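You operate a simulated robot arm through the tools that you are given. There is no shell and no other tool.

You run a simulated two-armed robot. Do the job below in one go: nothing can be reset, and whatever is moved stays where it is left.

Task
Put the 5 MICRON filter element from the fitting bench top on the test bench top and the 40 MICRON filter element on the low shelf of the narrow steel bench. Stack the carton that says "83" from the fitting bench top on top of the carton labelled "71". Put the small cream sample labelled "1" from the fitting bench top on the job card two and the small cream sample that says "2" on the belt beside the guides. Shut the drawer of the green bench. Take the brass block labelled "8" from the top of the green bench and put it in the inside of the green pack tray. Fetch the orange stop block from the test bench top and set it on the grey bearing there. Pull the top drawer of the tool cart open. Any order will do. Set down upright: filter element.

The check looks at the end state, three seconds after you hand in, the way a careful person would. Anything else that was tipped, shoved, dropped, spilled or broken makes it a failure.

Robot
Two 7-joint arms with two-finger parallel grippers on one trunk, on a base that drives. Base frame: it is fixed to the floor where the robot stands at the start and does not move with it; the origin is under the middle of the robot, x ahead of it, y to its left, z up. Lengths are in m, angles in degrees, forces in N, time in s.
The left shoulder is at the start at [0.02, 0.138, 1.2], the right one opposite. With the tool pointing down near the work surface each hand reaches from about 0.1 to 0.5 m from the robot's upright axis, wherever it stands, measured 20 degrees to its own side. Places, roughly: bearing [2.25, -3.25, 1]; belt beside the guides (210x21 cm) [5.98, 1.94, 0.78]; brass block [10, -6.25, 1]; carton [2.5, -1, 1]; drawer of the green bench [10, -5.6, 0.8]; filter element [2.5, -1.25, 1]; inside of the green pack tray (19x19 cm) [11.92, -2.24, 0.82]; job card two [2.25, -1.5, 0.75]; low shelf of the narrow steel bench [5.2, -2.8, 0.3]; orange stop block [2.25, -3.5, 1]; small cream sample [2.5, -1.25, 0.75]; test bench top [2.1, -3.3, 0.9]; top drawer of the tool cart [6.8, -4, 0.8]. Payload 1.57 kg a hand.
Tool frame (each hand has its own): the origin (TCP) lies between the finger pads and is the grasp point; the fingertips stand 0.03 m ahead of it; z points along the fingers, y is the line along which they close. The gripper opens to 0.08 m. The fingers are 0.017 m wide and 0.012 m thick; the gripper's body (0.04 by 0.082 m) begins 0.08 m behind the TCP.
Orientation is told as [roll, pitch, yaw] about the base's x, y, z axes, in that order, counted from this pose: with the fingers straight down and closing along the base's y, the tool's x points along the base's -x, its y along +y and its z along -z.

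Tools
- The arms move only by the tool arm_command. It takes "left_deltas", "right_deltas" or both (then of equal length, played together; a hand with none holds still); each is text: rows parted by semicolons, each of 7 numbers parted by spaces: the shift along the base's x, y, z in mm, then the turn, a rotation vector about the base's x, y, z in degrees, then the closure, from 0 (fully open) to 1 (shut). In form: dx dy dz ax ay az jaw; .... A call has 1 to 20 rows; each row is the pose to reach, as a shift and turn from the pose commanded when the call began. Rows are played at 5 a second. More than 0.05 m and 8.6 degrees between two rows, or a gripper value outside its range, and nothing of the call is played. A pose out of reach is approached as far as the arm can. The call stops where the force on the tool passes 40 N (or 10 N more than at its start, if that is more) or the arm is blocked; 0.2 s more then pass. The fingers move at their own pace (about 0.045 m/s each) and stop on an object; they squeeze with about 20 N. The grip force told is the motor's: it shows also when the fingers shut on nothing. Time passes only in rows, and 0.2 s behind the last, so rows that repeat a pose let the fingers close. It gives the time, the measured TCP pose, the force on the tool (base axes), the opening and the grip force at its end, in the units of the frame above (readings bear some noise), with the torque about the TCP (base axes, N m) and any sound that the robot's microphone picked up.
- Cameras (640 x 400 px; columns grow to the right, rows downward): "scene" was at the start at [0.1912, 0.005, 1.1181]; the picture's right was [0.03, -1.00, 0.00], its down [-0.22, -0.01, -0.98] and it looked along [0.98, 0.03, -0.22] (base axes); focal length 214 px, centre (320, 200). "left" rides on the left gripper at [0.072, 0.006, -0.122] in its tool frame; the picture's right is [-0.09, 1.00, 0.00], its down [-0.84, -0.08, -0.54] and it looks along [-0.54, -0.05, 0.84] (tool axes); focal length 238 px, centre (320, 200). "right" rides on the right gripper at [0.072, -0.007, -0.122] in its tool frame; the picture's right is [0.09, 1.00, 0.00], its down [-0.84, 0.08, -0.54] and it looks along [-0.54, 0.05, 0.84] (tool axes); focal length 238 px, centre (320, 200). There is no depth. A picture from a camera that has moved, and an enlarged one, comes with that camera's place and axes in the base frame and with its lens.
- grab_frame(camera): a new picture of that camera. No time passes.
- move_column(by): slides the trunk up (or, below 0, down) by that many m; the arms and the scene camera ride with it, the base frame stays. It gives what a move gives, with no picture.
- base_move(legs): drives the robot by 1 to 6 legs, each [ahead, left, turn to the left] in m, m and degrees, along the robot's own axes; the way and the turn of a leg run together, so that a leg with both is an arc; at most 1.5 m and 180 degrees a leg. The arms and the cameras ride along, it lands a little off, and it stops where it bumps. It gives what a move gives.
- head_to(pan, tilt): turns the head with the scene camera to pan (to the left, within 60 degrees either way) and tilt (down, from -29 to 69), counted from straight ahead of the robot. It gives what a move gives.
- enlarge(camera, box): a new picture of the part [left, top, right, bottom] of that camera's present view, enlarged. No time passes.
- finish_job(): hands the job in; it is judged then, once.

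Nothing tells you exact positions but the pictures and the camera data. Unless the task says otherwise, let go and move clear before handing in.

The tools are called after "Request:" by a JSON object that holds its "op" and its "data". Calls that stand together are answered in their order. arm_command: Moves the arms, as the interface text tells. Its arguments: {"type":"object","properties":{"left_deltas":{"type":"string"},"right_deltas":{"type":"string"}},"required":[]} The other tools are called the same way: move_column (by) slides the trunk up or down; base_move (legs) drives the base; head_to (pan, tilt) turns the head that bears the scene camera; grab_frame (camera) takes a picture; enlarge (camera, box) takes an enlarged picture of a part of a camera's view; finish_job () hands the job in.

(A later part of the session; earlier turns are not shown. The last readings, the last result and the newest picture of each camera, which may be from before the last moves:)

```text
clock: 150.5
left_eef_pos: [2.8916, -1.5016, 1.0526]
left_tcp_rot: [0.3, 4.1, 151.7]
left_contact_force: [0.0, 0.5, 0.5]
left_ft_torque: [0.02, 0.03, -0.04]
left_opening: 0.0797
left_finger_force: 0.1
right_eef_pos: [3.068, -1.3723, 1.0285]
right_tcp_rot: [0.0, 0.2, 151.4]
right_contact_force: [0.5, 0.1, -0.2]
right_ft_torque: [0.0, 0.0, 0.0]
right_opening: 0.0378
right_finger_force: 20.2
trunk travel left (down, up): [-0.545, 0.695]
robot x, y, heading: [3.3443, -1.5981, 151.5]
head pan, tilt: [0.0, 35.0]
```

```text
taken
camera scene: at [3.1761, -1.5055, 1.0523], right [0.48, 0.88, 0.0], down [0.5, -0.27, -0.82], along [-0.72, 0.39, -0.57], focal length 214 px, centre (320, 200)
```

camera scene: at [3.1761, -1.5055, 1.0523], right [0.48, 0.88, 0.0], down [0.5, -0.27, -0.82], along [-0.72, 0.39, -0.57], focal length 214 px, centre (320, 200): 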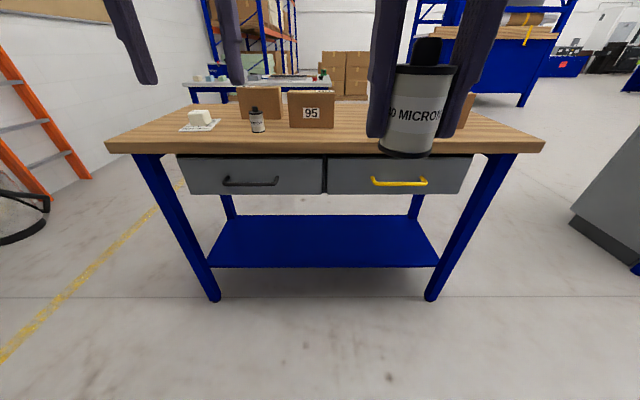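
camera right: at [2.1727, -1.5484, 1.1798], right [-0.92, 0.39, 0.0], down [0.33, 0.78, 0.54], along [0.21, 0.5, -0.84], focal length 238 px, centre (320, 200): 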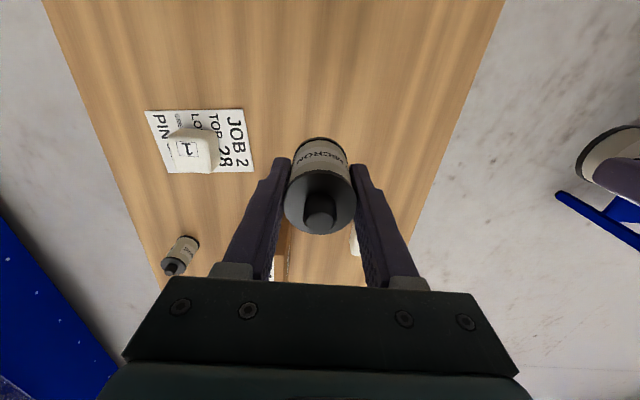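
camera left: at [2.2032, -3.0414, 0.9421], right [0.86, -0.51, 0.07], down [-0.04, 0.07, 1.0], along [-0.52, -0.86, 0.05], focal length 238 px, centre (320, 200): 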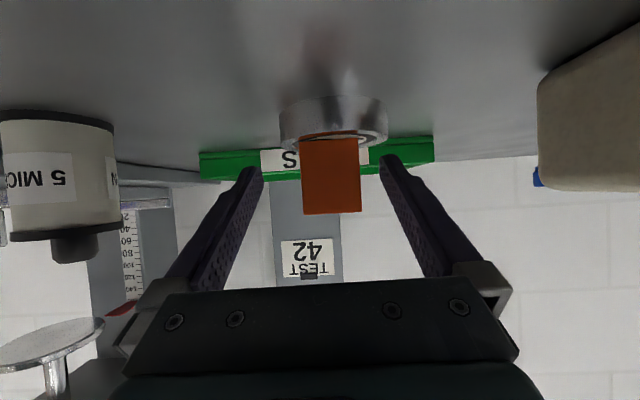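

The back of the fitting bench has drawers with handles, so I keep a bit more distance here. I raise the trunk and go opposite carton 83.

Request:
{"op": "move_column", "data": {"by": 0.2}}

Request:
{"op": "base_move", "data": {"legs": [[0, -0.48, 0], [0.42, 0, 0.3]]}}

Request:
{"op": "head_to", "data": {"pan": 0, "tilt": 50}}

Request:
{"op": "grab_frame", "data": {"camera": "scene"}}

Request:
{"op": "grab_frame", "data": {"camera": "left"}}

```text
clock: 152.7
left_eef_pos: [2.8906, -1.5014, 1.25]
left_tcp_rot: [0.1, 4.1, 151.7]
left_contact_force: [0.2, -0.4, 0.0]
left_ft_torque: [0.01, -0.02, 0.0]
left_opening: 0.0801
left_finger_force: 0.0
right_eef_pos: [3.0681, -1.3726, 1.2272]
right_tcp_rot: [0.0, 0.2, 151.3]
right_contact_force: [0.0, -0.3, -0.2]
right_ft_torque: [0.0, 0.02, 0.01]
right_opening: 0.0381
right_finger_force: 19.7
trunk travel left (down, up): [-0.745, 0.495]
robot x, y, heading: [3.3434, -1.5981, 151.5]
head pan, tilt: [0.0, 35.0]
```

```text
clock: 157.8
left_eef_pos: [2.7471, -0.8817, 1.2526]
left_tcp_rot: [0.3, 4.1, 152.0]
left_contact_force: [0.1, -0.7, -0.1]
left_ft_torque: [-0.03, -0.01, 0.02]
left_opening: 0.08
left_finger_force: 0.1
right_eef_pos: [2.9224, -0.7513, 1.2264]
right_tcp_rot: [0.1, 0.2, 151.6]
right_contact_force: [0.2, 0.2, -0.5]
right_ft_torque: [0.01, -0.01, 0.04]
right_opening: 0.0379
right_finger_force: 19.6
trunk travel left (down, up): [-0.745, 0.495]
robot x, y, heading: [3.2003, -0.9741, 151.9]
head pan, tilt: [0.0, 35.0]
```

```text
clock: 158.5
left_eef_pos: [2.7478, -0.8815, 1.2511]
left_tcp_rot: [0.2, 4.1, 152.1]
left_contact_force: [0.4, 0.8, 0.3]
left_ft_torque: [0.02, 0.03, 0.01]
left_opening: 0.0798
left_finger_force: 0.0
right_eef_pos: [2.9229, -0.7511, 1.2275]
right_tcp_rot: [0.0, 0.3, 151.7]
right_contact_force: [0.4, 0.0, 0.0]
right_ft_torque: [-0.01, 0.0, 0.0]
right_opening: 0.0379
right_finger_force: 20.1
trunk travel left (down, up): [-0.745, 0.495]
robot x, y, heading: [3.1988, -0.9738, 151.5]
head pan, tilt: [0.0, 50.0]
```

```text
taken
camera scene: at [3.0418, -0.8889, 1.2307], right [0.47, 0.88, 0.0], down [0.67, -0.36, -0.64], along [-0.57, 0.3, -0.77], focal length 214 px, centre (320, 200)
```

scene: 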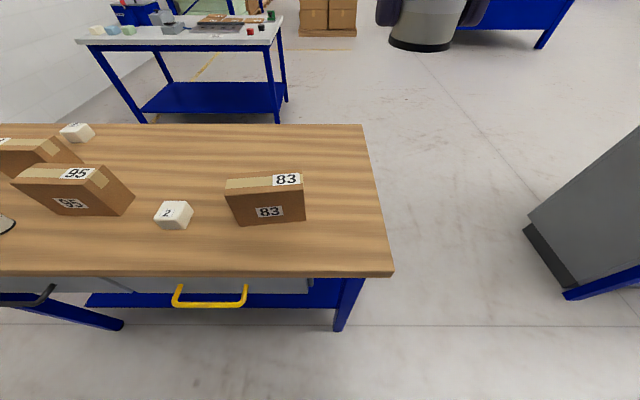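

```text
taken
camera left: at [2.8003, -0.9174, 1.3783], right [-0.55, -0.84, 0.0], down [-0.73, 0.48, 0.48], along [-0.4, 0.27, -0.88], focal length 238 px, centre (320, 200)
```

left: 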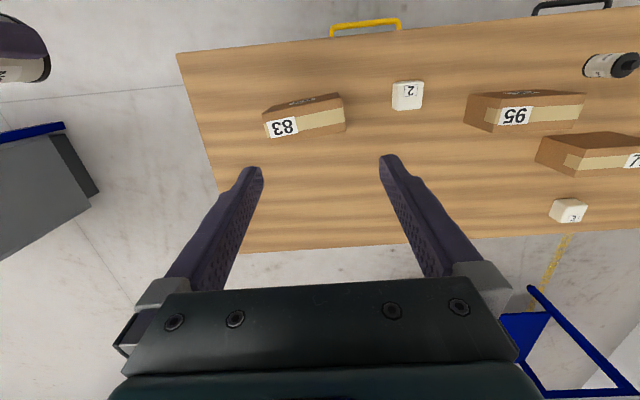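

Clear view: carton 83's top centre is at about (2.751,-0.850,0.95), long axis at 66°. I move 0.1 m closer, lower the trunk a bit and level the left hand.

Request:
{"op": "base_move", "data": {"legs": [[0.1, 0, 0]]}}

Request:
{"op": "move_column", "data": {"by": -0.12}}

Request:
{"op": "arm_command", "data": {"left_deltas": "15 5 0 0.64 1.2 0 0; 30 10 0 1.28 2.4 0 0; 45 15 0 1.92 3.62 0 0; 45 15 0 1.92 3.62 0 0"}}

```text
clock: 159.7
left_eef_pos: [2.6598, -0.8347, 1.2512]
left_tcp_rot: [0.3, 4.1, 151.9]
left_contact_force: [-0.3, 0.7, 0.4]
left_ft_torque: [0.0, 0.0, 0.0]
left_opening: 0.0802
left_finger_force: 0.0
right_eef_pos: [2.8362, -0.7062, 1.227]
right_tcp_rot: [0.0, 0.1, 151.6]
right_contact_force: [-0.7, 0.0, 0.0]
right_ft_torque: [0.01, 0.01, 0.02]
right_opening: 0.0378
right_finger_force: 20.0
trunk travel left (down, up): [-0.745, 0.495]
robot x, y, heading: [3.1108, -0.9263, 151.8]
head pan, tilt: [0.0, 50.0]
```

```text
clock: 161.2
left_eef_pos: [2.6593, -0.8343, 1.1317]
left_tcp_rot: [0.3, 4.0, 152.1]
left_contact_force: [0.0, 0.2, -0.5]
left_ft_torque: [0.0, -0.01, -0.02]
left_opening: 0.08
left_finger_force: 0.0
right_eef_pos: [2.8351, -0.706, 1.1092]
right_tcp_rot: [0.0, 0.1, 151.7]
right_contact_force: [-0.5, 0.5, -0.7]
right_ft_torque: [0.02, 0.0, 0.01]
right_opening: 0.0381
right_finger_force: 19.4
trunk travel left (down, up): [-0.625, 0.615]
robot x, y, heading: [3.11, -0.9336, 151.9]
head pan, tilt: [0.0, 50.0]
```

```text
clock: 162.2
left_eef_pos: [2.6697, -0.796, 1.1368]
left_tcp_rot: [0.2, 0.0, 152.0]
left_contact_force: [1.0, 0.2, -0.5]
left_ft_torque: [-0.02, 0.01, -0.03]
left_opening: 0.0798
left_finger_force: 0.2
left hand out of reach, approached as far as the arm can: row 1, 2, 3, 4
right_eef_pos: [2.836, -0.7048, 1.108]
right_tcp_rot: [0.0, 0.3, 151.6]
right_contact_force: [-0.1, -0.5, -0.8]
right_ft_torque: [0.0, -0.02, 0.01]
right_opening: 0.038
right_finger_force: 19.9
trunk travel left (down, up): [-0.625, 0.615]
robot x, y, heading: [3.1111, -0.9257, 151.9]
head pan, tilt: [0.0, 50.0]
```

The hand was too high relative to the shoulder. I lower it to about 1.04 above the carton and check where it goes.

Request:
{"op": "arm_command", "data": {"left_deltas": "5 0 -25 0 0 0 0; 10 -1 -50 0 0 0 0; 15 -2 -75 0 0 0 0; 18 -2 -100 0 0 0 0; 18 -2 -100 0 0 0 0"}}

Request:
{"op": "grab_frame", "data": {"camera": "left"}}

```text
clock: 163.4
left_eef_pos: [2.6872, -0.7946, 1.0348]
left_tcp_rot: [0.3, 0.0, 151.9]
left_contact_force: [-0.2, -0.6, -0.5]
left_ft_torque: [-0.01, 0.02, 0.01]
left_opening: 0.0801
left_finger_force: 0.1
left hand out of reach, approached as far as the arm can: row 1, 2, 3
right_eef_pos: [2.836, -0.7049, 1.1087]
right_tcp_rot: [0.0, 0.2, 151.6]
right_contact_force: [0.3, 0.4, -1.2]
right_ft_torque: [-0.01, 0.03, -0.03]
right_opening: 0.038
right_finger_force: 20.5
trunk travel left (down, up): [-0.625, 0.615]
robot x, y, heading: [3.1108, -0.927, 151.6]
head pan, tilt: [0.0, 50.0]
```

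```text
taken
camera left: at [2.7479, -0.8347, 1.1567], right [-0.55, -0.84, 0.0], down [-0.7, 0.46, 0.54], along [-0.45, 0.29, -0.84], focal length 238 px, centre (320, 200)
```

left: 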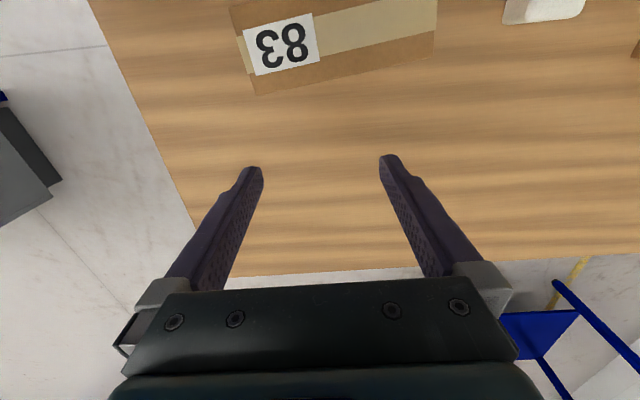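

Commands do refer to the measured pose after an unreachable move. Now I bring the hand over the carton while turning it -86° so the fingers close across its thickness.

Request:
{"op": "arm_command", "data": {"left_deltas": "6 -5 0 0 0 -7.8 0; 12 -10 0 0 0 -15.6 0; 17 -15 0 0 0 -23.5 0; 23 -20 0 0 0 -31.3 0; 29 -25 0 0 0 -39.1 0; 35 -30 0 0 0 -46.9 0; 41 -35 0 0 0 -54.7 0; 46 -40 0 0 0 -62.5 0; 52 -45 0 0 0 -70.4 0; 58 -50 0 0 0 -78.2 0; 64 -55 0 0 0 -86 0; 64 -55 0 0 0 -86 0"}}

Request:
{"op": "grab_frame", "data": {"camera": "left"}}

Request:
{"op": "grab_frame", "data": {"camera": "scene"}}

```text
clock: 166.0
left_eef_pos: [2.6919, -0.8206, 0.997]
left_tcp_rot: [0.9, 0.3, 66.4]
left_contact_force: [0.0, -0.4, 0.6]
left_ft_torque: [-0.01, -0.01, -0.02]
left_opening: 0.0799
left_finger_force: 0.0
left hand out of reach, approached as far as the arm can: row 1, 2, 3, 4, 5, 6, 7, 8, 9, 10, 11, 12
right_eef_pos: [2.8356, -0.7043, 1.1066]
right_tcp_rot: [-0.1, 0.2, 151.6]
right_contact_force: [-0.6, -0.9, -0.5]
right_ft_torque: [0.0, -0.03, 0.0]
right_opening: 0.0378
right_finger_force: 20.1
trunk travel left (down, up): [-0.625, 0.615]
robot x, y, heading: [3.1109, -0.9258, 151.6]
head pan, tilt: [0.0, 50.0]
```

```text
taken
camera left: at [2.6591, -0.8845, 1.1192], right [-0.87, 0.49, 0.02], down [0.42, 0.73, 0.54], along [0.25, 0.48, -0.84], focal length 238 px, centre (320, 200)
```

left: 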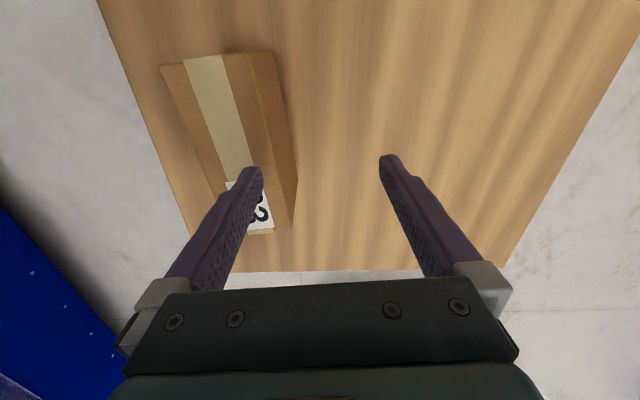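

```text
taken
camera scene: at [2.9751, -0.8563, 1.0859], right [0.43, 0.91, 0.0], down [0.86, -0.4, -0.31], along [-0.28, 0.13, -0.95], focal length 214 px, centre (320, 200)
```

scene: 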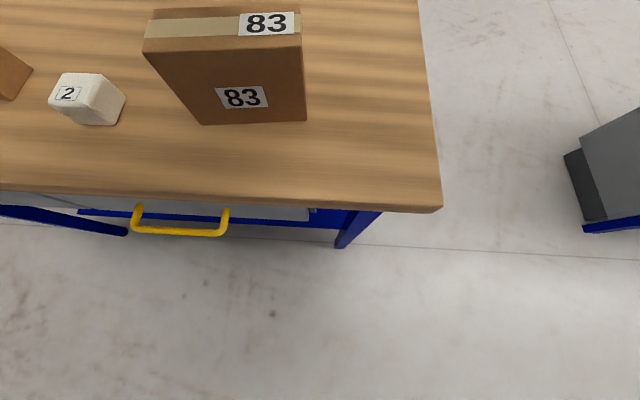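

The hand turned but can't come that close at this orientation; it is about 6 cm beyond the carton. I back the base 6 cm to put it over the carton, and reset the head which got nudged.

Request:
{"op": "base_move", "data": {"legs": [[-0.06, 0, 0]]}}

Request:
{"op": "head_to", "data": {"pan": 0, "tilt": 50}}

Request:
{"op": "grab_frame", "data": {"camera": "left"}}

Request:
{"op": "grab_frame", "data": {"camera": "scene"}}

```text
clock: 167.0
left_eef_pos: [2.7455, -0.8477, 0.9961]
left_tcp_rot: [0.8, 0.3, 66.4]
left_contact_force: [0.4, -0.2, 0.3]
left_ft_torque: [-0.01, 0.02, 0.0]
left_opening: 0.0802
left_finger_force: 0.0
right_eef_pos: [2.8882, -0.7331, 1.1074]
right_tcp_rot: [-0.1, 0.2, 151.6]
right_contact_force: [-0.6, 0.8, -0.7]
right_ft_torque: [-0.01, -0.02, 0.0]
right_opening: 0.0375
right_finger_force: 20.4
trunk travel left (down, up): [-0.625, 0.615]
robot x, y, heading: [3.1653, -0.9551, 152.1]
head pan, tilt: [0.0, 50.0]
```

```text
clock: 167.6
left_eef_pos: [2.7421, -0.8488, 0.9992]
left_tcp_rot: [1.2, 0.3, 66.4]
left_contact_force: [1.1, -0.7, 0.6]
left_ft_torque: [0.02, -0.01, 0.0]
left_opening: 0.0802
left_finger_force: 0.0
right_eef_pos: [2.8886, -0.7322, 1.1072]
right_tcp_rot: [-0.1, 0.3, 151.6]
right_contact_force: [0.5, -0.6, -0.3]
right_ft_torque: [0.01, -0.02, 0.01]
right_opening: 0.038
right_finger_force: 19.7
trunk travel left (down, up): [-0.625, 0.615]
robot x, y, heading: [3.1618, -0.9544, 151.7]
head pan, tilt: [0.0, 50.0]
```

```text
taken
camera left: at [2.7107, -0.9132, 1.1214], right [-0.88, 0.48, 0.02], down [0.42, 0.73, 0.54], along [0.24, 0.48, -0.84], focal length 238 px, centre (320, 200)
```

left: 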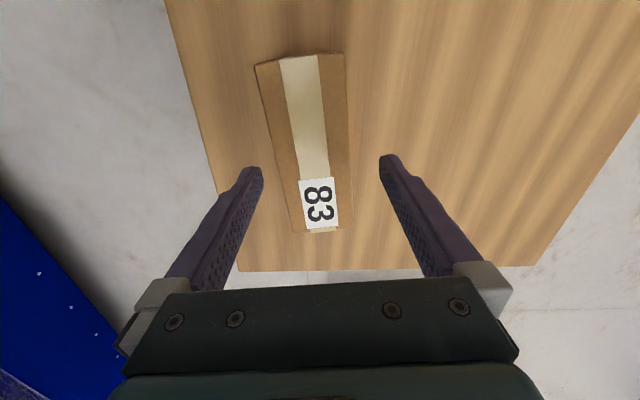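

```text
taken
camera scene: at [3.0254, -0.8842, 1.0875], right [0.41, 0.91, 0.0], down [0.86, -0.39, -0.34], along [-0.31, 0.14, -0.94], focal length 214 px, centre (320, 200)
```

scene: 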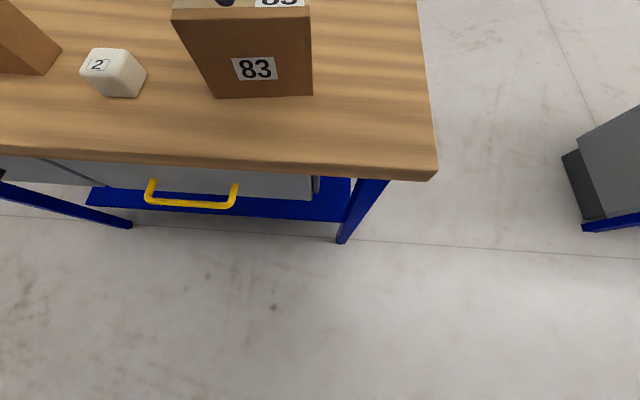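

The carton lies centred between the fingers and parallel. I descend around it.

Request:
{"op": "arm_command", "data": {"left_deltas": "4 -2 -20 0 0 0 0; 4 -2 -45 0 0 0 0; 4 -2 -70 0 0 0 0; 4 -2 -92 0 0 0 0; 4 -2 -92 0 0 0 0"}}

Request:
{"op": "grab_frame", "data": {"camera": "left"}}

Request:
{"op": "grab_frame", "data": {"camera": "scene"}}

```text
clock: 168.8
left_eef_pos: [2.7479, -0.8503, 0.9044]
left_tcp_rot: [0.9, 0.3, 66.3]
left_contact_force: [-0.2, 0.5, -0.6]
left_ft_torque: [0.03, -0.03, 0.0]
left_opening: 0.08
left_finger_force: 0.1
right_eef_pos: [2.8878, -0.7325, 1.1077]
right_tcp_rot: [0.0, 0.3, 151.6]
right_contact_force: [-0.3, 0.7, -0.9]
right_ft_torque: [-0.02, -0.03, -0.01]
right_opening: 0.0379
right_finger_force: 20.4
trunk travel left (down, up): [-0.625, 0.615]
robot x, y, heading: [3.168, -0.9547, 151.9]
head pan, tilt: [0.0, 50.0]
```

```text
taken
camera left: at [2.7166, -0.9139, 1.0265], right [-0.87, 0.48, 0.01], down [0.42, 0.73, 0.54], along [0.25, 0.48, -0.84], focal length 238 px, centre (320, 200)
```

left: 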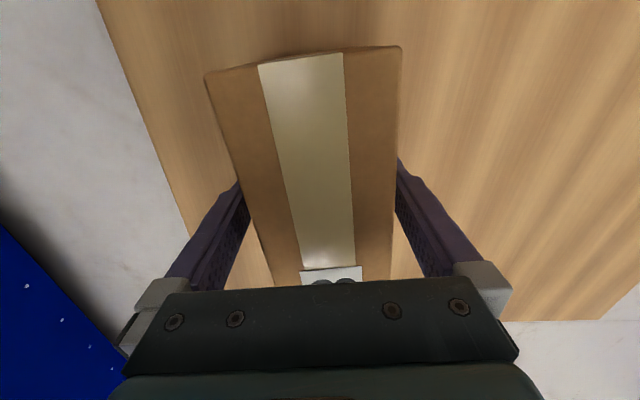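

```text
taken
camera scene: at [3.007, -0.8703, 1.1106], right [0.47, 0.88, 0.0], down [0.68, -0.36, -0.64], along [-0.57, 0.3, -0.77], focal length 214 px, centre (320, 200)
```

scene: 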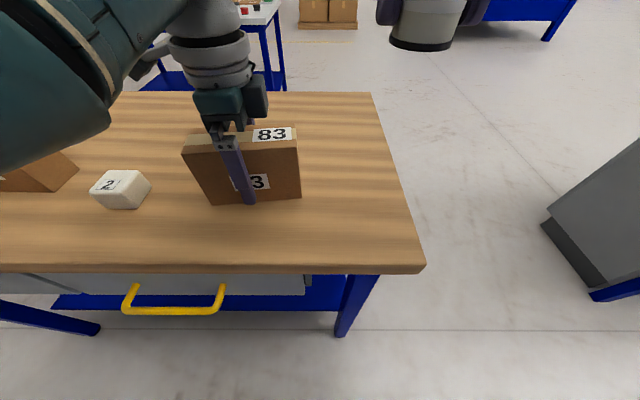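

The fingers straddle the carton. I close and lift.

Request:
{"op": "arm_command", "data": {"left_deltas": "0 0 0 0 0 0 0.3; 0 0 0 0 0 0 0.5; 0 0 0 0 0 0 1; 0 0 0 0 0 0 1; 0 0 0 0 0 0 1; 0 0 10 0 0 0 1; 0 0 30 0 0 0 1; 0 0 60 0 0 0 1; 0 0 90 0 0 0 1"}}

Request:
{"op": "grab_frame", "data": {"camera": "scene"}}

Request:
{"op": "grab_frame", "data": {"camera": "left"}}

```text
clock: 170.8
left_eef_pos: [2.7442, -0.8541, 0.9913]
left_tcp_rot: [0.9, 1.0, 67.0]
left_contact_force: [-0.5, -0.3, -5.2]
left_ft_torque: [0.04, 0.0, -0.02]
left_opening: 0.058
left_finger_force: 20.2
right_eef_pos: [2.8882, -0.7331, 1.1071]
right_tcp_rot: [-0.1, 0.2, 151.6]
right_contact_force: [-1.0, -0.3, -0.7]
right_ft_torque: [-0.02, -0.01, -0.04]
right_opening: 0.038
right_finger_force: 20.1
trunk travel left (down, up): [-0.625, 0.615]
robot x, y, heading: [3.1619, -0.9542, 151.8]
head pan, tilt: [0.0, 50.0]
```

```text
taken
camera scene: at [3.0062, -0.869, 1.1128], right [0.48, 0.88, 0.0], down [0.65, -0.36, -0.66], along [-0.58, 0.32, -0.75], focal length 214 px, centre (320, 200)
```

scene: 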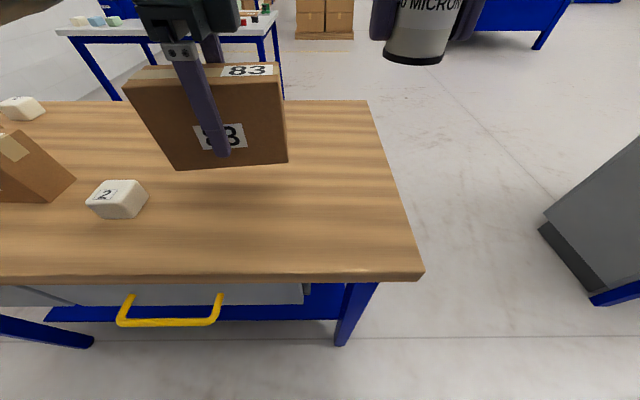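

```text
taken
camera left: at [2.7128, -0.9195, 1.1149], right [-0.88, 0.47, 0.01], down [0.41, 0.74, 0.53], along [0.24, 0.47, -0.85], focal length 238 px, centre (320, 200)
```

left: 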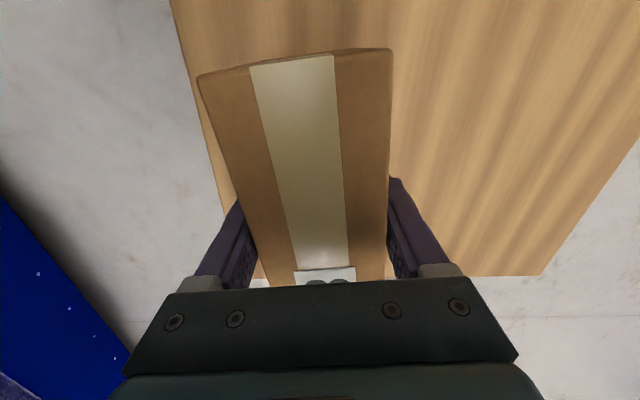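

Carton 83 is held (58 mm thick, ≈0.5 kg). I raise the trunk so it clears everything and strafe left toward carton 71.

Request:
{"op": "move_column", "data": {"by": 0.1}}

Request:
{"op": "base_move", "data": {"legs": [[0, 0.56, 0]]}}

Request:
{"op": "grab_frame", "data": {"camera": "scene"}}

Request:
{"op": "grab_frame", "data": {"camera": "left"}}

```text
clock: 172.1
left_eef_pos: [2.7459, -0.8536, 1.0921]
left_tcp_rot: [0.8, 0.6, 66.9]
left_contact_force: [-0.1, 0.4, -3.9]
left_ft_torque: [-0.01, 0.01, 0.01]
left_opening: 0.0582
left_finger_force: 20.5
right_eef_pos: [2.8876, -0.732, 1.2065]
right_tcp_rot: [0.0, 0.2, 151.5]
right_contact_force: [-0.6, 0.0, -0.6]
right_ft_torque: [0.0, -0.01, 0.01]
right_opening: 0.0378
right_finger_force: 20.4
trunk travel left (down, up): [-0.725, 0.515]
robot x, y, heading: [3.1644, -0.9556, 151.5]
head pan, tilt: [0.0, 50.0]
```

```text
clock: 175.3
left_eef_pos: [2.4817, -1.3476, 1.0916]
left_tcp_rot: [0.7, 0.6, 67.0]
left_contact_force: [0.6, -0.4, -5.1]
left_ft_torque: [0.01, -0.01, -0.01]
left_opening: 0.0584
left_finger_force: 19.8
right_eef_pos: [2.6255, -1.2286, 1.2081]
right_tcp_rot: [0.0, 0.2, 151.9]
right_contact_force: [-0.7, 0.8, 0.1]
right_ft_torque: [-0.01, -0.01, 0.0]
right_opening: 0.0379
right_finger_force: 19.8
trunk travel left (down, up): [-0.725, 0.515]
robot x, y, heading: [2.9011, -1.4507, 151.7]
head pan, tilt: [0.0, 50.0]
```

```text
taken
camera scene: at [2.7451, -1.3613, 1.2115], right [0.5, 0.86, 0.0], down [0.66, -0.38, -0.65], along [-0.56, 0.33, -0.76], focal length 214 px, centre (320, 200)
```

scene: 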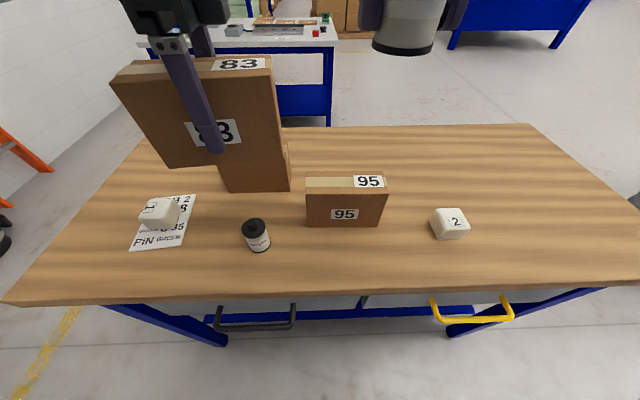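

```text
taken
camera left: at [2.4509, -1.4125, 1.2145], right [-0.88, 0.47, 0.01], down [0.41, 0.74, 0.53], along [0.24, 0.47, -0.85], focal length 238 px, centre (320, 200)
```

left: 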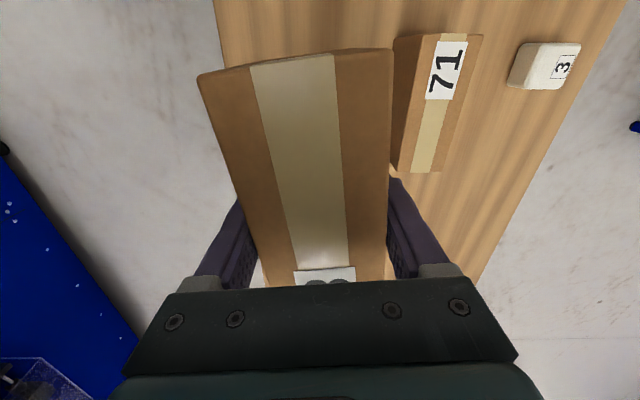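

The wrist camera sees carton 71's top beside the held one. I enlarge to measure it.

Request:
{"op": "enlarge", "data": {"camera": "left", "box": [370, 20, 530, 190]}}

Request:
{"op": "enlarge", "data": {"camera": "scene", "box": [100, 40, 320, 210]}}

```text
2.35 times, centred on (450, 105) of left
camera zoom: at [2.4509, -1.4125, 1.2145], right [-0.88, 0.47, 0.01], down [0.41, 0.74, 0.53], along [0.24, 0.47, -0.85], focal length 561 px, centre (14, 424)
```

zoom: 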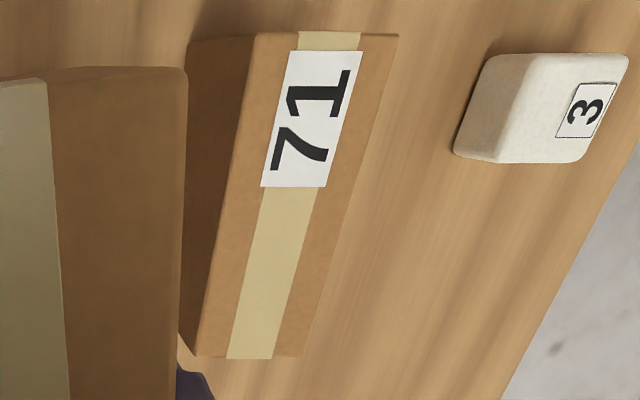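

```text
2.35 times, centred on (210, 125) of scene
camera zoom: at [2.7451, -1.3613, 1.2115], right [0.5, 0.86, 0.0], down [0.66, -0.38, -0.65], along [-0.56, 0.33, -0.76], focal length 505 px, centre (579, 376)
```

zoom: 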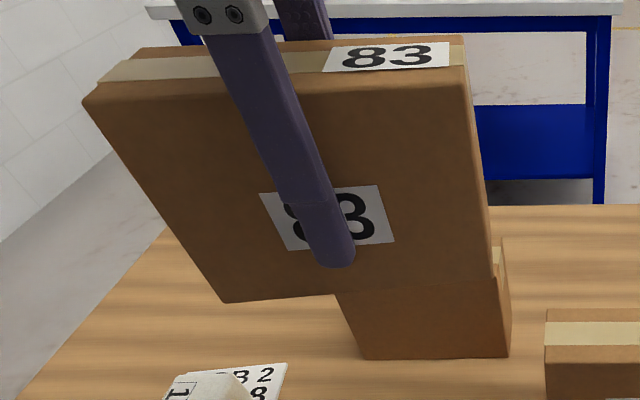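

Carton 71's top is centred at about (2.365,-1.304,≈0.947), long axis 61°. I drive 9.5 cm closer and 2 cm left, then align.

Request:
{"op": "base_move", "data": {"legs": [[0.095, 0.02, 0]]}}

Request:
{"op": "grab_frame", "data": {"camera": "left"}}

```text
clock: 176.4
left_eef_pos: [2.3882, -1.3221, 1.0911]
left_tcp_rot: [0.8, 0.7, 67.1]
left_contact_force: [-0.7, -0.6, -4.5]
left_ft_torque: [0.02, 0.03, 0.01]
left_opening: 0.0583
left_finger_force: 19.9
right_eef_pos: [2.5308, -1.2003, 1.2072]
right_tcp_rot: [0.0, 0.2, 151.9]
right_contact_force: [0.3, 0.9, -0.4]
right_ft_torque: [0.01, 0.0, 0.0]
right_opening: 0.0379
right_finger_force: 20.3
trunk travel left (down, up): [-0.725, 0.515]
robot x, y, heading: [2.8103, -1.422, 152.0]
head pan, tilt: [0.0, 50.0]
```

```text
taken
camera left: at [2.3569, -1.3861, 1.2144], right [-0.88, 0.47, 0.01], down [0.41, 0.74, 0.53], along [0.24, 0.47, -0.85], focal length 238 px, centre (320, 200)
```

left: 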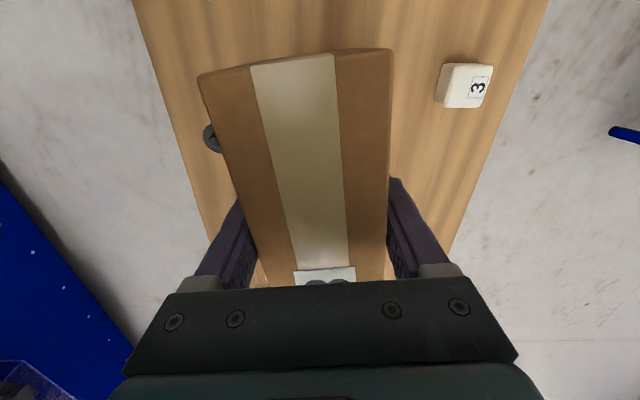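

Request:
{"op": "arm_command", "data": {"left_deltas": "-8 5 0 0 0 -2 1; -16 10 0 0 0 -4 1; -24 15 0 0 0 -5.9 1; -24 15 0 0 0 -5.9 1; -24 15 0 0 0 -5.9 1"}}

Request:
{"op": "grab_frame", "data": {"camera": "scene"}}

Request:
{"op": "grab_frame", "data": {"camera": "right"}}

```text
clock: 177.6
left_eef_pos: [2.3643, -1.3065, 1.0904]
left_tcp_rot: [0.8, 0.7, 61.3]
left_contact_force: [-0.4, -0.7, -5.9]
left_ft_torque: [0.0, 0.0, 0.01]
left_opening: 0.0582
left_finger_force: 19.7
right_eef_pos: [2.5309, -1.2009, 1.2073]
right_tcp_rot: [0.0, 0.2, 151.9]
right_contact_force: [-0.2, 0.1, -0.6]
right_ft_torque: [-0.01, 0.01, -0.05]
right_opening: 0.0378
right_finger_force: 20.1
trunk travel left (down, up): [-0.725, 0.515]
robot x, y, heading: [2.806, -1.4227, 152.0]
head pan, tilt: [0.0, 50.0]
```

```text
taken
camera scene: at [2.6503, -1.3373, 1.2106], right [0.47, 0.88, 0.0], down [0.68, -0.36, -0.64], along [-0.57, 0.3, -0.77], focal length 214 px, centre (320, 200)
```

scene: 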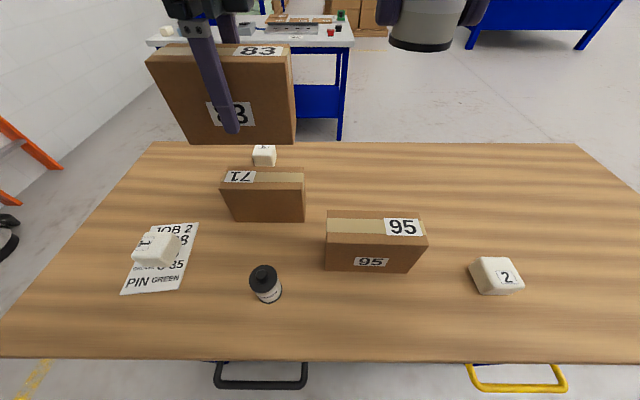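

```text
taken
camera right: at [2.5982, -1.2287, 1.3289], right [-0.39, -0.92, 0.0], down [-0.78, 0.33, 0.54], along [-0.5, 0.21, -0.84], focal length 238 px, centre (320, 200)
```

right: 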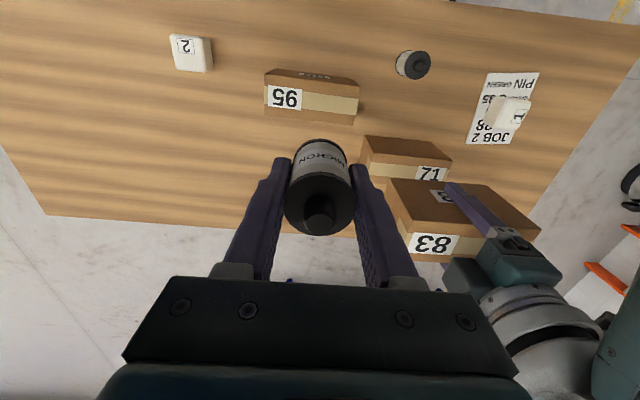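

Request:
{"op": "enlarge", "data": {"camera": "scene", "box": [130, 30, 330, 240]}}

Request:
{"op": "enlarge", "data": {"camera": "right", "box": [340, 120, 560, 280]}}

```text
1.90 times, centred on (230, 135) of scene
camera zoom: at [2.6503, -1.3373, 1.2106], right [0.47, 0.88, 0.0], down [0.68, -0.36, -0.64], along [-0.57, 0.3, -0.77], focal length 408 px, centre (491, 324)
```

zoom: 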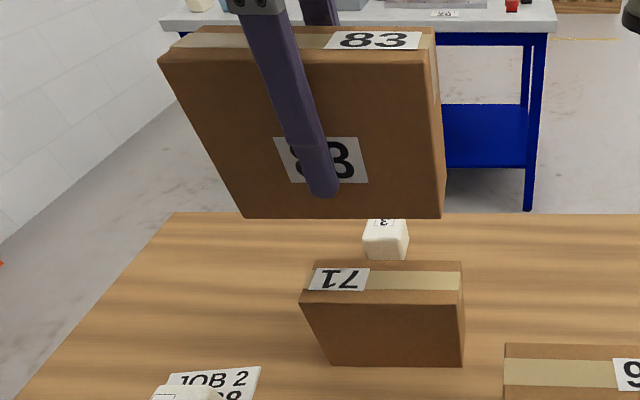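

```text
2.50 times, centred on (450, 200) of right
camera zoom: at [2.5982, -1.2287, 1.3289], right [-0.39, -0.92, 0.0], down [-0.78, 0.33, 0.54], along [-0.5, 0.21, -0.84], focal length 596 px, centre (-5, 200)
```

zoom: 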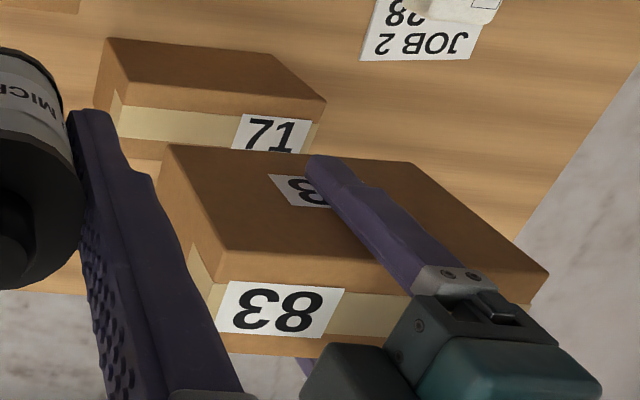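

The overlap measured in the scene view suggests shifting 8 mm along the long axis. I apply that and lower with the trunk to just above 71.

Request:
{"op": "arm_command", "data": {"left_deltas": "2 4 0 0 0 0 1; 4 7 0 0 0 0 1; 4 7 0 0 0 0 1"}}

Request:
{"op": "move_column", "data": {"by": -0.07}}

Request:
{"op": "enlarge", "data": {"camera": "scene", "box": [130, 30, 330, 240]}}

Request:
{"op": "enlarge", "data": {"camera": "right", "box": [340, 120, 560, 280]}}

```text
clock: 178.4
left_eef_pos: [2.3692, -1.3001, 1.0911]
left_tcp_rot: [0.8, 0.7, 61.1]
left_contact_force: [-1.4, -0.4, -4.9]
left_ft_torque: [-0.03, 0.01, 0.04]
left_opening: 0.058
left_finger_force: 20.9
right_eef_pos: [2.5314, -1.2003, 1.2076]
right_tcp_rot: [0.1, 0.2, 151.9]
right_contact_force: [0.1, 0.4, 0.8]
right_ft_torque: [-0.01, 0.02, 0.0]
right_opening: 0.0379
right_finger_force: 20.1
trunk travel left (down, up): [-0.725, 0.515]
robot x, y, heading: [2.8081, -1.4197, 152.2]
head pan, tilt: [0.0, 50.0]
```

```text
clock: 179.5
left_eef_pos: [2.3672, -1.3003, 1.021]
left_tcp_rot: [0.7, 0.7, 61.2]
left_contact_force: [0.6, 0.7, -3.6]
left_ft_torque: [0.02, -0.03, 0.02]
left_opening: 0.058
left_finger_force: 20.0
right_eef_pos: [2.5292, -1.1997, 1.1381]
right_tcp_rot: [0.0, 0.2, 151.8]
right_contact_force: [-0.5, -0.1, -0.3]
right_ft_torque: [0.02, 0.05, 0.02]
right_opening: 0.0379
right_finger_force: 19.9
trunk travel left (down, up): [-0.655, 0.585]
robot x, y, heading: [2.8106, -1.422, 152.0]
head pan, tilt: [0.0, 50.0]
```

```text
1.90 times, centred on (230, 135) of scene
camera zoom: at [2.6503, -1.3372, 1.1406], right [0.47, 0.88, 0.0], down [0.68, -0.36, -0.64], along [-0.57, 0.3, -0.77], focal length 408 px, centre (491, 324)
```

zoom: 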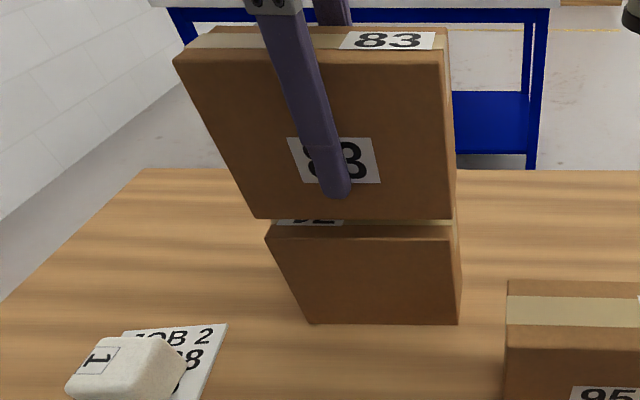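

```text
2.50 times, centred on (450, 200) of right
camera zoom: at [2.5982, -1.2286, 1.259], right [-0.39, -0.92, 0.0], down [-0.78, 0.33, 0.54], along [-0.5, 0.21, -0.84], focal length 596 px, centre (-5, 200)
```

zoom: 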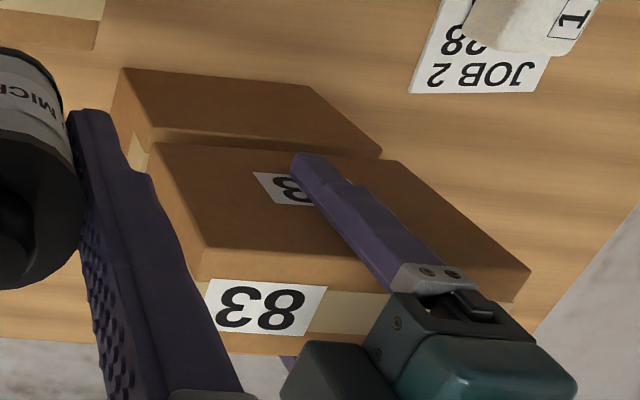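

Aligned within about 3 mm; the gap is roughly 2 cm. I lower gently with the arm until contact.

Request:
{"op": "arm_command", "data": {"left_deltas": "0 0 -5 0 0 0 1; 0 0 -10 0 0 0 1; 0 0 -13 0 0 0 1; 0 0 -15 0 0 0 1; 0 0 -15 0 0 0 1"}}

Request:
{"op": "enlarge", "data": {"camera": "scene", "box": [130, 80, 330, 240]}}

```text
clock: 180.7
left_eef_pos: [2.3679, -1.3004, 1.006]
left_tcp_rot: [0.8, 0.6, 61.2]
left_contact_force: [0.3, 0.6, -4.4]
left_ft_torque: [0.03, 0.0, -0.04]
left_opening: 0.0584
left_finger_force: 20.1
right_eef_pos: [2.5316, -1.2017, 1.1374]
right_tcp_rot: [0.0, 0.2, 151.8]
right_contact_force: [0.4, -0.7, 0.2]
right_ft_torque: [0.03, 0.01, 0.0]
right_opening: 0.0378
right_finger_force: 19.7
trunk travel left (down, up): [-0.655, 0.585]
robot x, y, heading: [2.8105, -1.4208, 152.1]
head pan, tilt: [0.0, 50.0]
```

```text
2.50 times, centred on (230, 160) of scene
camera zoom: at [2.6504, -1.3373, 1.1406], right [0.47, 0.88, 0.0], down [0.68, -0.36, -0.64], along [-0.57, 0.3, -0.77], focal length 536 px, centre (545, 300)
```

zoom: 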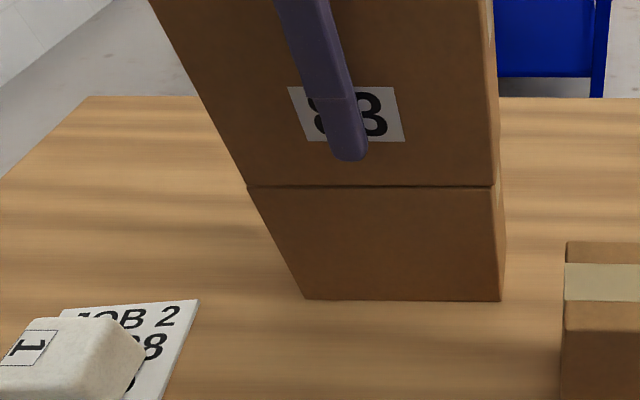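

Almost touching and well aligned. A few more millimetres.

Request:
{"op": "arm_command", "data": {"left_deltas": "0 0 -2 0 0 0 1; 0 0 -3.5 0 0 0 1; 0 0 -5 0 0 0 1; 0 0 -5 0 0 0 1"}}

```text
clock: 181.7
left_eef_pos: [2.3672, -1.2998, 1.0028]
left_tcp_rot: [1.0, 0.8, 61.2]
left_contact_force: [2.6, -2.1, 18.2]
left_ft_torque: [-0.38, -0.75, 0.29]
left_opening: 0.0575
left_finger_force: 20.2
right_eef_pos: [2.5299, -1.2008, 1.1391]
right_tcp_rot: [0.1, 0.2, 151.9]
right_contact_force: [-0.8, 0.3, -1.1]
right_ft_torque: [-0.02, 0.01, -0.03]
right_opening: 0.0378
right_finger_force: 19.7
trunk travel left (down, up): [-0.655, 0.585]
robot x, y, heading: [2.8089, -1.4214, 152.2]
head pan, tilt: [0.0, 50.0]
```

In contact. I ease 2 mm, open, and rise.

Request:
{"op": "arm_command", "data": {"left_deltas": "0 0 2 0 0 0 1; 0 0 2 0 0 0 0.25; 0 0 2 0 0 0 0.1; 0 0 2 0 0 0 0; 0 0 2 0 0 0 0; 0 0 2 0 0 0 0"}}

Request:
{"op": "grab_frame", "data": {"camera": "left"}}

Request:
{"op": "enlarge", "data": {"camera": "scene", "box": [130, 20, 330, 240]}}

```text
clock: 183.1
left_eef_pos: [2.3686, -1.2997, 1.0038]
left_tcp_rot: [1.0, 0.7, 61.2]
left_contact_force: [0.3, 0.7, 0.2]
left_ft_torque: [-0.02, 0.02, 0.01]
left_opening: 0.0799
left_finger_force: 0.1
right_eef_pos: [2.5293, -1.201, 1.1365]
right_tcp_rot: [0.0, 0.2, 151.9]
right_contact_force: [-0.5, -0.2, -0.5]
right_ft_torque: [0.0, 0.02, 0.01]
right_opening: 0.038
right_finger_force: 20.2
trunk travel left (down, up): [-0.655, 0.585]
robot x, y, heading: [2.811, -1.4209, 152.0]
head pan, tilt: [0.0, 50.0]
```

```text
taken
camera left: at [2.3305, -1.3606, 1.1268], right [-0.83, 0.56, 0.01], down [0.48, 0.7, 0.53], along [0.29, 0.45, -0.85], focal length 238 px, centre (320, 200)
```

left: 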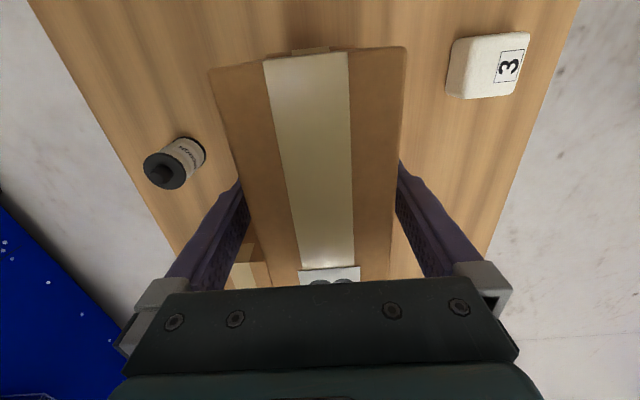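

```text
1.82 times, centred on (230, 130) of scene
camera zoom: at [2.65, -1.3372, 1.1407], right [0.47, 0.88, 0.0], down [0.68, -0.36, -0.64], along [-0.57, 0.3, -0.77], focal length 390 px, centre (484, 327)
```

zoom: 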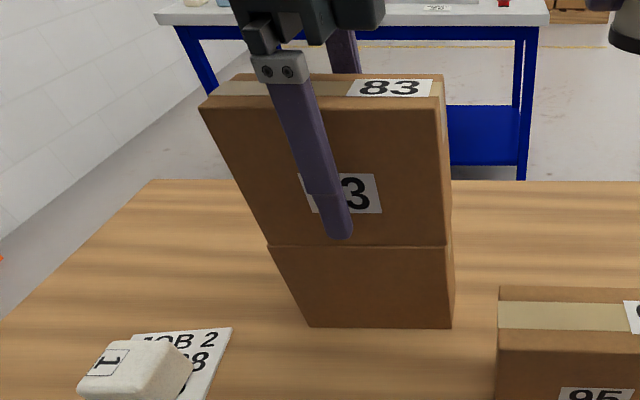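

83 stands squarely on 71. I raise straight up, back off, and turn the hand back.

Request:
{"op": "move_column", "data": {"by": 0.15}}

Request:
{"op": "base_move", "data": {"legs": [[-0.2, 0, 0]]}}

Request:
{"op": "arm_command", "data": {"left_deltas": "0 0 0 0 0 8.2 0; 0 0 0 0 0 16.4 0; 0 0 0 0 0 24.6 0; 0 0 0 0 0 32.8 0; 0 0 0 0 0 41 0; 0 0 0 0 0 49.2 0; 0 0 0 0 0 57.4 0; 0 0 0 0 0 65.6 0; 0 0 0 0 0 73.8 0; 0 0 0 0 0 82 0; 0 0 0 0 0 90 0"}}

Request:
{"op": "grab_frame", "data": {"camera": "scene"}}

Request:
{"op": "grab_frame", "data": {"camera": "left"}}

```text
clock: 184.9
left_eef_pos: [2.3677, -1.3011, 1.1548]
left_tcp_rot: [0.7, 0.7, 61.2]
left_contact_force: [0.0, -0.6, -0.6]
left_ft_torque: [-0.02, -0.02, 0.01]
left_opening: 0.0802
left_finger_force: 0.0
right_eef_pos: [2.5308, -1.201, 1.2872]
right_tcp_rot: [0.0, 0.2, 151.8]
right_contact_force: [-0.3, 0.4, 0.0]
right_ft_torque: [-0.01, -0.03, -0.02]
right_opening: 0.0379
right_finger_force: 20.3
trunk travel left (down, up): [-0.805, 0.435]
robot x, y, heading: [2.8055, -1.4229, 152.3]
head pan, tilt: [0.0, 50.0]
```

```text
clock: 186.5
left_eef_pos: [2.5446, -1.3927, 1.154]
left_tcp_rot: [0.9, 0.7, 61.1]
left_contact_force: [0.4, -0.1, 0.0]
left_ft_torque: [0.0, 0.01, 0.0]
left_opening: 0.0799
left_finger_force: 0.0
right_eef_pos: [2.7071, -1.2934, 1.2878]
right_tcp_rot: [-0.1, 0.2, 152.0]
right_contact_force: [0.3, 0.3, -0.4]
right_ft_torque: [0.01, 0.01, -0.01]
right_opening: 0.0376
right_finger_force: 19.9
trunk travel left (down, up): [-0.805, 0.435]
robot x, y, heading: [2.9844, -1.5142, 152.1]
head pan, tilt: [0.0, 50.0]
```

```text
clock: 188.9
left_eef_pos: [2.5458, -1.3932, 1.155]
left_tcp_rot: [0.9, 0.7, 151.2]
left_contact_force: [0.6, -0.7, -0.5]
left_ft_torque: [-0.01, 0.03, 0.02]
left_opening: 0.0801
left_finger_force: 0.1
right_eef_pos: [2.707, -1.2934, 1.2881]
right_tcp_rot: [0.1, 0.2, 151.9]
right_contact_force: [0.2, 0.2, -0.8]
right_ft_torque: [0.0, 0.02, -0.01]
right_opening: 0.038
right_finger_force: 20.0
trunk travel left (down, up): [-0.805, 0.435]
robot x, y, heading: [2.9833, -1.5153, 152.1]
head pan, tilt: [0.0, 50.0]
```

```text
taken
camera scene: at [2.8267, -1.4306, 1.2907], right [0.47, 0.88, 0.0], down [0.68, -0.36, -0.64], along [-0.57, 0.3, -0.77], focal length 214 px, centre (320, 200)
```

scene: 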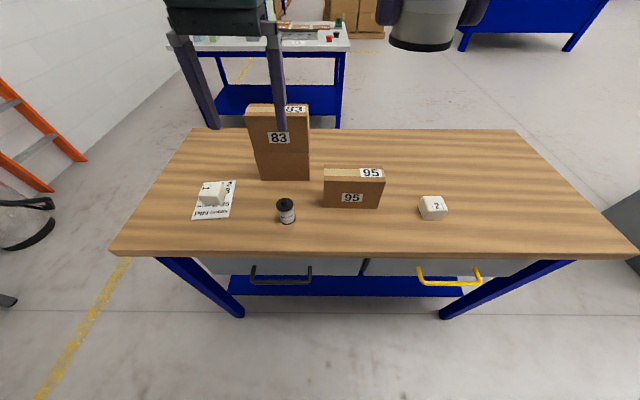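

```text
taken
camera left: at [2.6051, -1.4323, 1.277], right [-0.56, -0.83, 0.01], down [-0.7, 0.48, 0.53], along [-0.45, 0.29, -0.85], focal length 238 px, centre (320, 200)
```

left: 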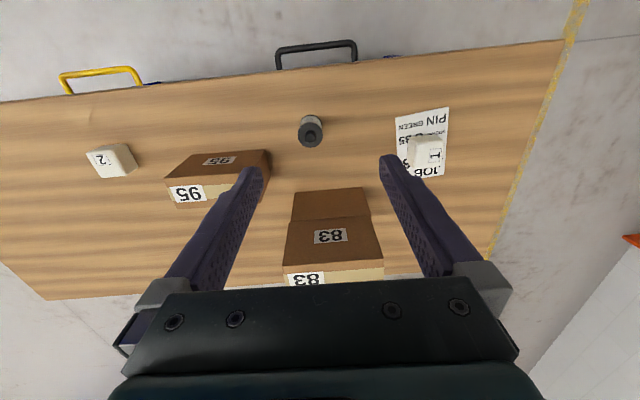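

The stack looks right. Next sample "2" at about (2.669,-1.03): I drive opposite it and lower the trunk.

Request:
{"op": "base_move", "data": {"legs": [[0, -0.38, 0], [0.12, 0, 0]]}}

Request:
{"op": "move_column", "data": {"by": -0.17}}

Request:
{"op": "grab_frame", "data": {"camera": "left"}}

Request:
{"op": "grab_frame", "data": {"camera": "scene"}}

```text
clock: 192.1
left_eef_pos: [2.6174, -1.0035, 1.1546]
left_tcp_rot: [1.0, 0.6, 151.2]
left_contact_force: [-0.2, 0.6, -0.5]
left_ft_torque: [0.01, -0.02, 0.0]
left_opening: 0.0802
left_finger_force: 0.0
right_eef_pos: [2.7784, -0.9043, 1.288]
right_tcp_rot: [0.0, 0.2, 151.9]
right_contact_force: [-0.8, 0.9, -1.0]
right_ft_torque: [-0.01, 0.0, -0.01]
right_opening: 0.0377
right_finger_force: 20.6
trunk travel left (down, up): [-0.805, 0.435]
robot x, y, heading: [3.0567, -1.1269, 152.2]
head pan, tilt: [0.0, 50.0]
```

```text
clock: 194.0
left_eef_pos: [2.617, -1.0021, 0.9846]
left_tcp_rot: [0.9, 0.6, 151.1]
left_contact_force: [0.4, -0.7, -0.4]
left_ft_torque: [0.0, 0.02, 0.0]
left_opening: 0.08
left_finger_force: 0.1
right_eef_pos: [2.7783, -0.9042, 1.1185]
right_tcp_rot: [0.0, 0.2, 151.9]
right_contact_force: [-0.2, -0.4, 0.3]
right_ft_torque: [-0.01, -0.01, -0.02]
right_opening: 0.0376
right_finger_force: 20.6
trunk travel left (down, up): [-0.635, 0.605]
robot x, y, heading: [3.0552, -1.1268, 151.9]
head pan, tilt: [0.0, 50.0]
```

```text
taken
camera left: at [2.6765, -1.0424, 1.1069], right [-0.56, -0.83, 0.01], down [-0.7, 0.48, 0.53], along [-0.45, 0.29, -0.85], focal length 238 px, centre (320, 200)
```

left: 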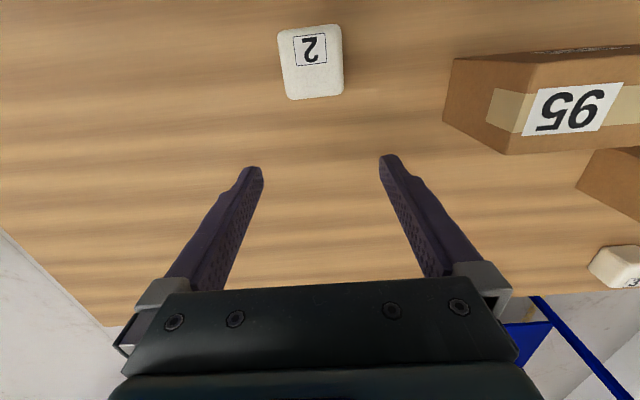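

```text
taken
camera scene: at [2.8982, -1.0404, 1.1207], right [0.47, 0.88, 0.0], down [0.68, -0.36, -0.64], along [-0.57, 0.3, -0.77], focal length 214 px, centre (320, 200)
```

scene: 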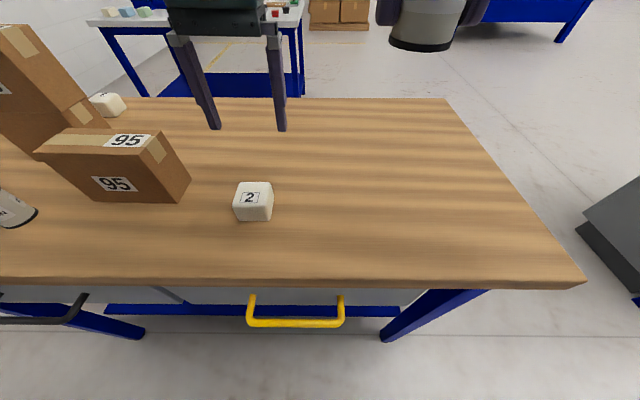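

Sample 2 is at about (2.668,-1.031). I move over it and descend to the low grip height.

Request:
{"op": "arm_command", "data": {"left_deltas": "26 -15 0 0 0 0 0; 51 -29 0 0 0 0 0; 51 -29 -35 0 0 0 0; 51 -29 -70 0 0 0 0; 51 -29 -92 0 0 0 0; 51 -29 -102 0 0 0 0; 51 -29 -102 0 0 0 0"}}

Request:
{"op": "grab_frame", "data": {"camera": "left"}}

```text
clock: 195.6
left_eef_pos: [2.6695, -1.0319, 0.882]
left_tcp_rot: [0.8, 0.7, 151.0]
left_contact_force: [-0.3, 0.0, 0.5]
left_ft_torque: [0.0, -0.01, -0.01]
left_opening: 0.08
left_finger_force: 0.1
left hand out of reach, approached as far as the arm can: row 2
right_eef_pos: [2.779, -0.9044, 1.1175]
right_tcp_rot: [0.0, 0.1, 151.9]
right_contact_force: [0.0, 0.2, -0.3]
right_ft_torque: [0.01, 0.01, -0.03]
right_opening: 0.0378
right_finger_force: 20.3
trunk travel left (down, up): [-0.635, 0.605]
robot x, y, heading: [3.0572, -1.1254, 152.1]
head pan, tilt: [0.0, 50.0]
```

```text
taken
camera left: at [2.7282, -1.0706, 1.0043], right [-0.56, -0.83, 0.01], down [-0.7, 0.48, 0.53], along [-0.44, 0.29, -0.85], focal length 238 px, centre (320, 200)
```

left: 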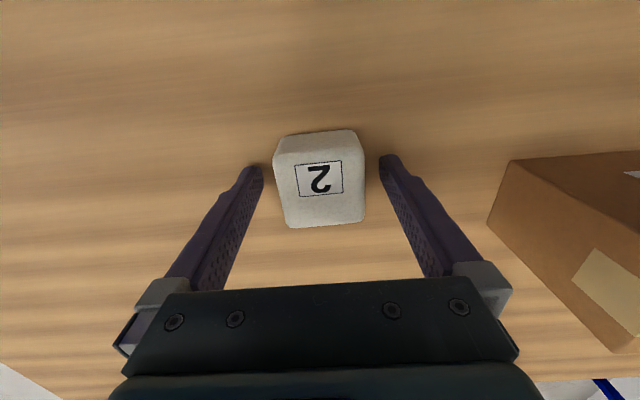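

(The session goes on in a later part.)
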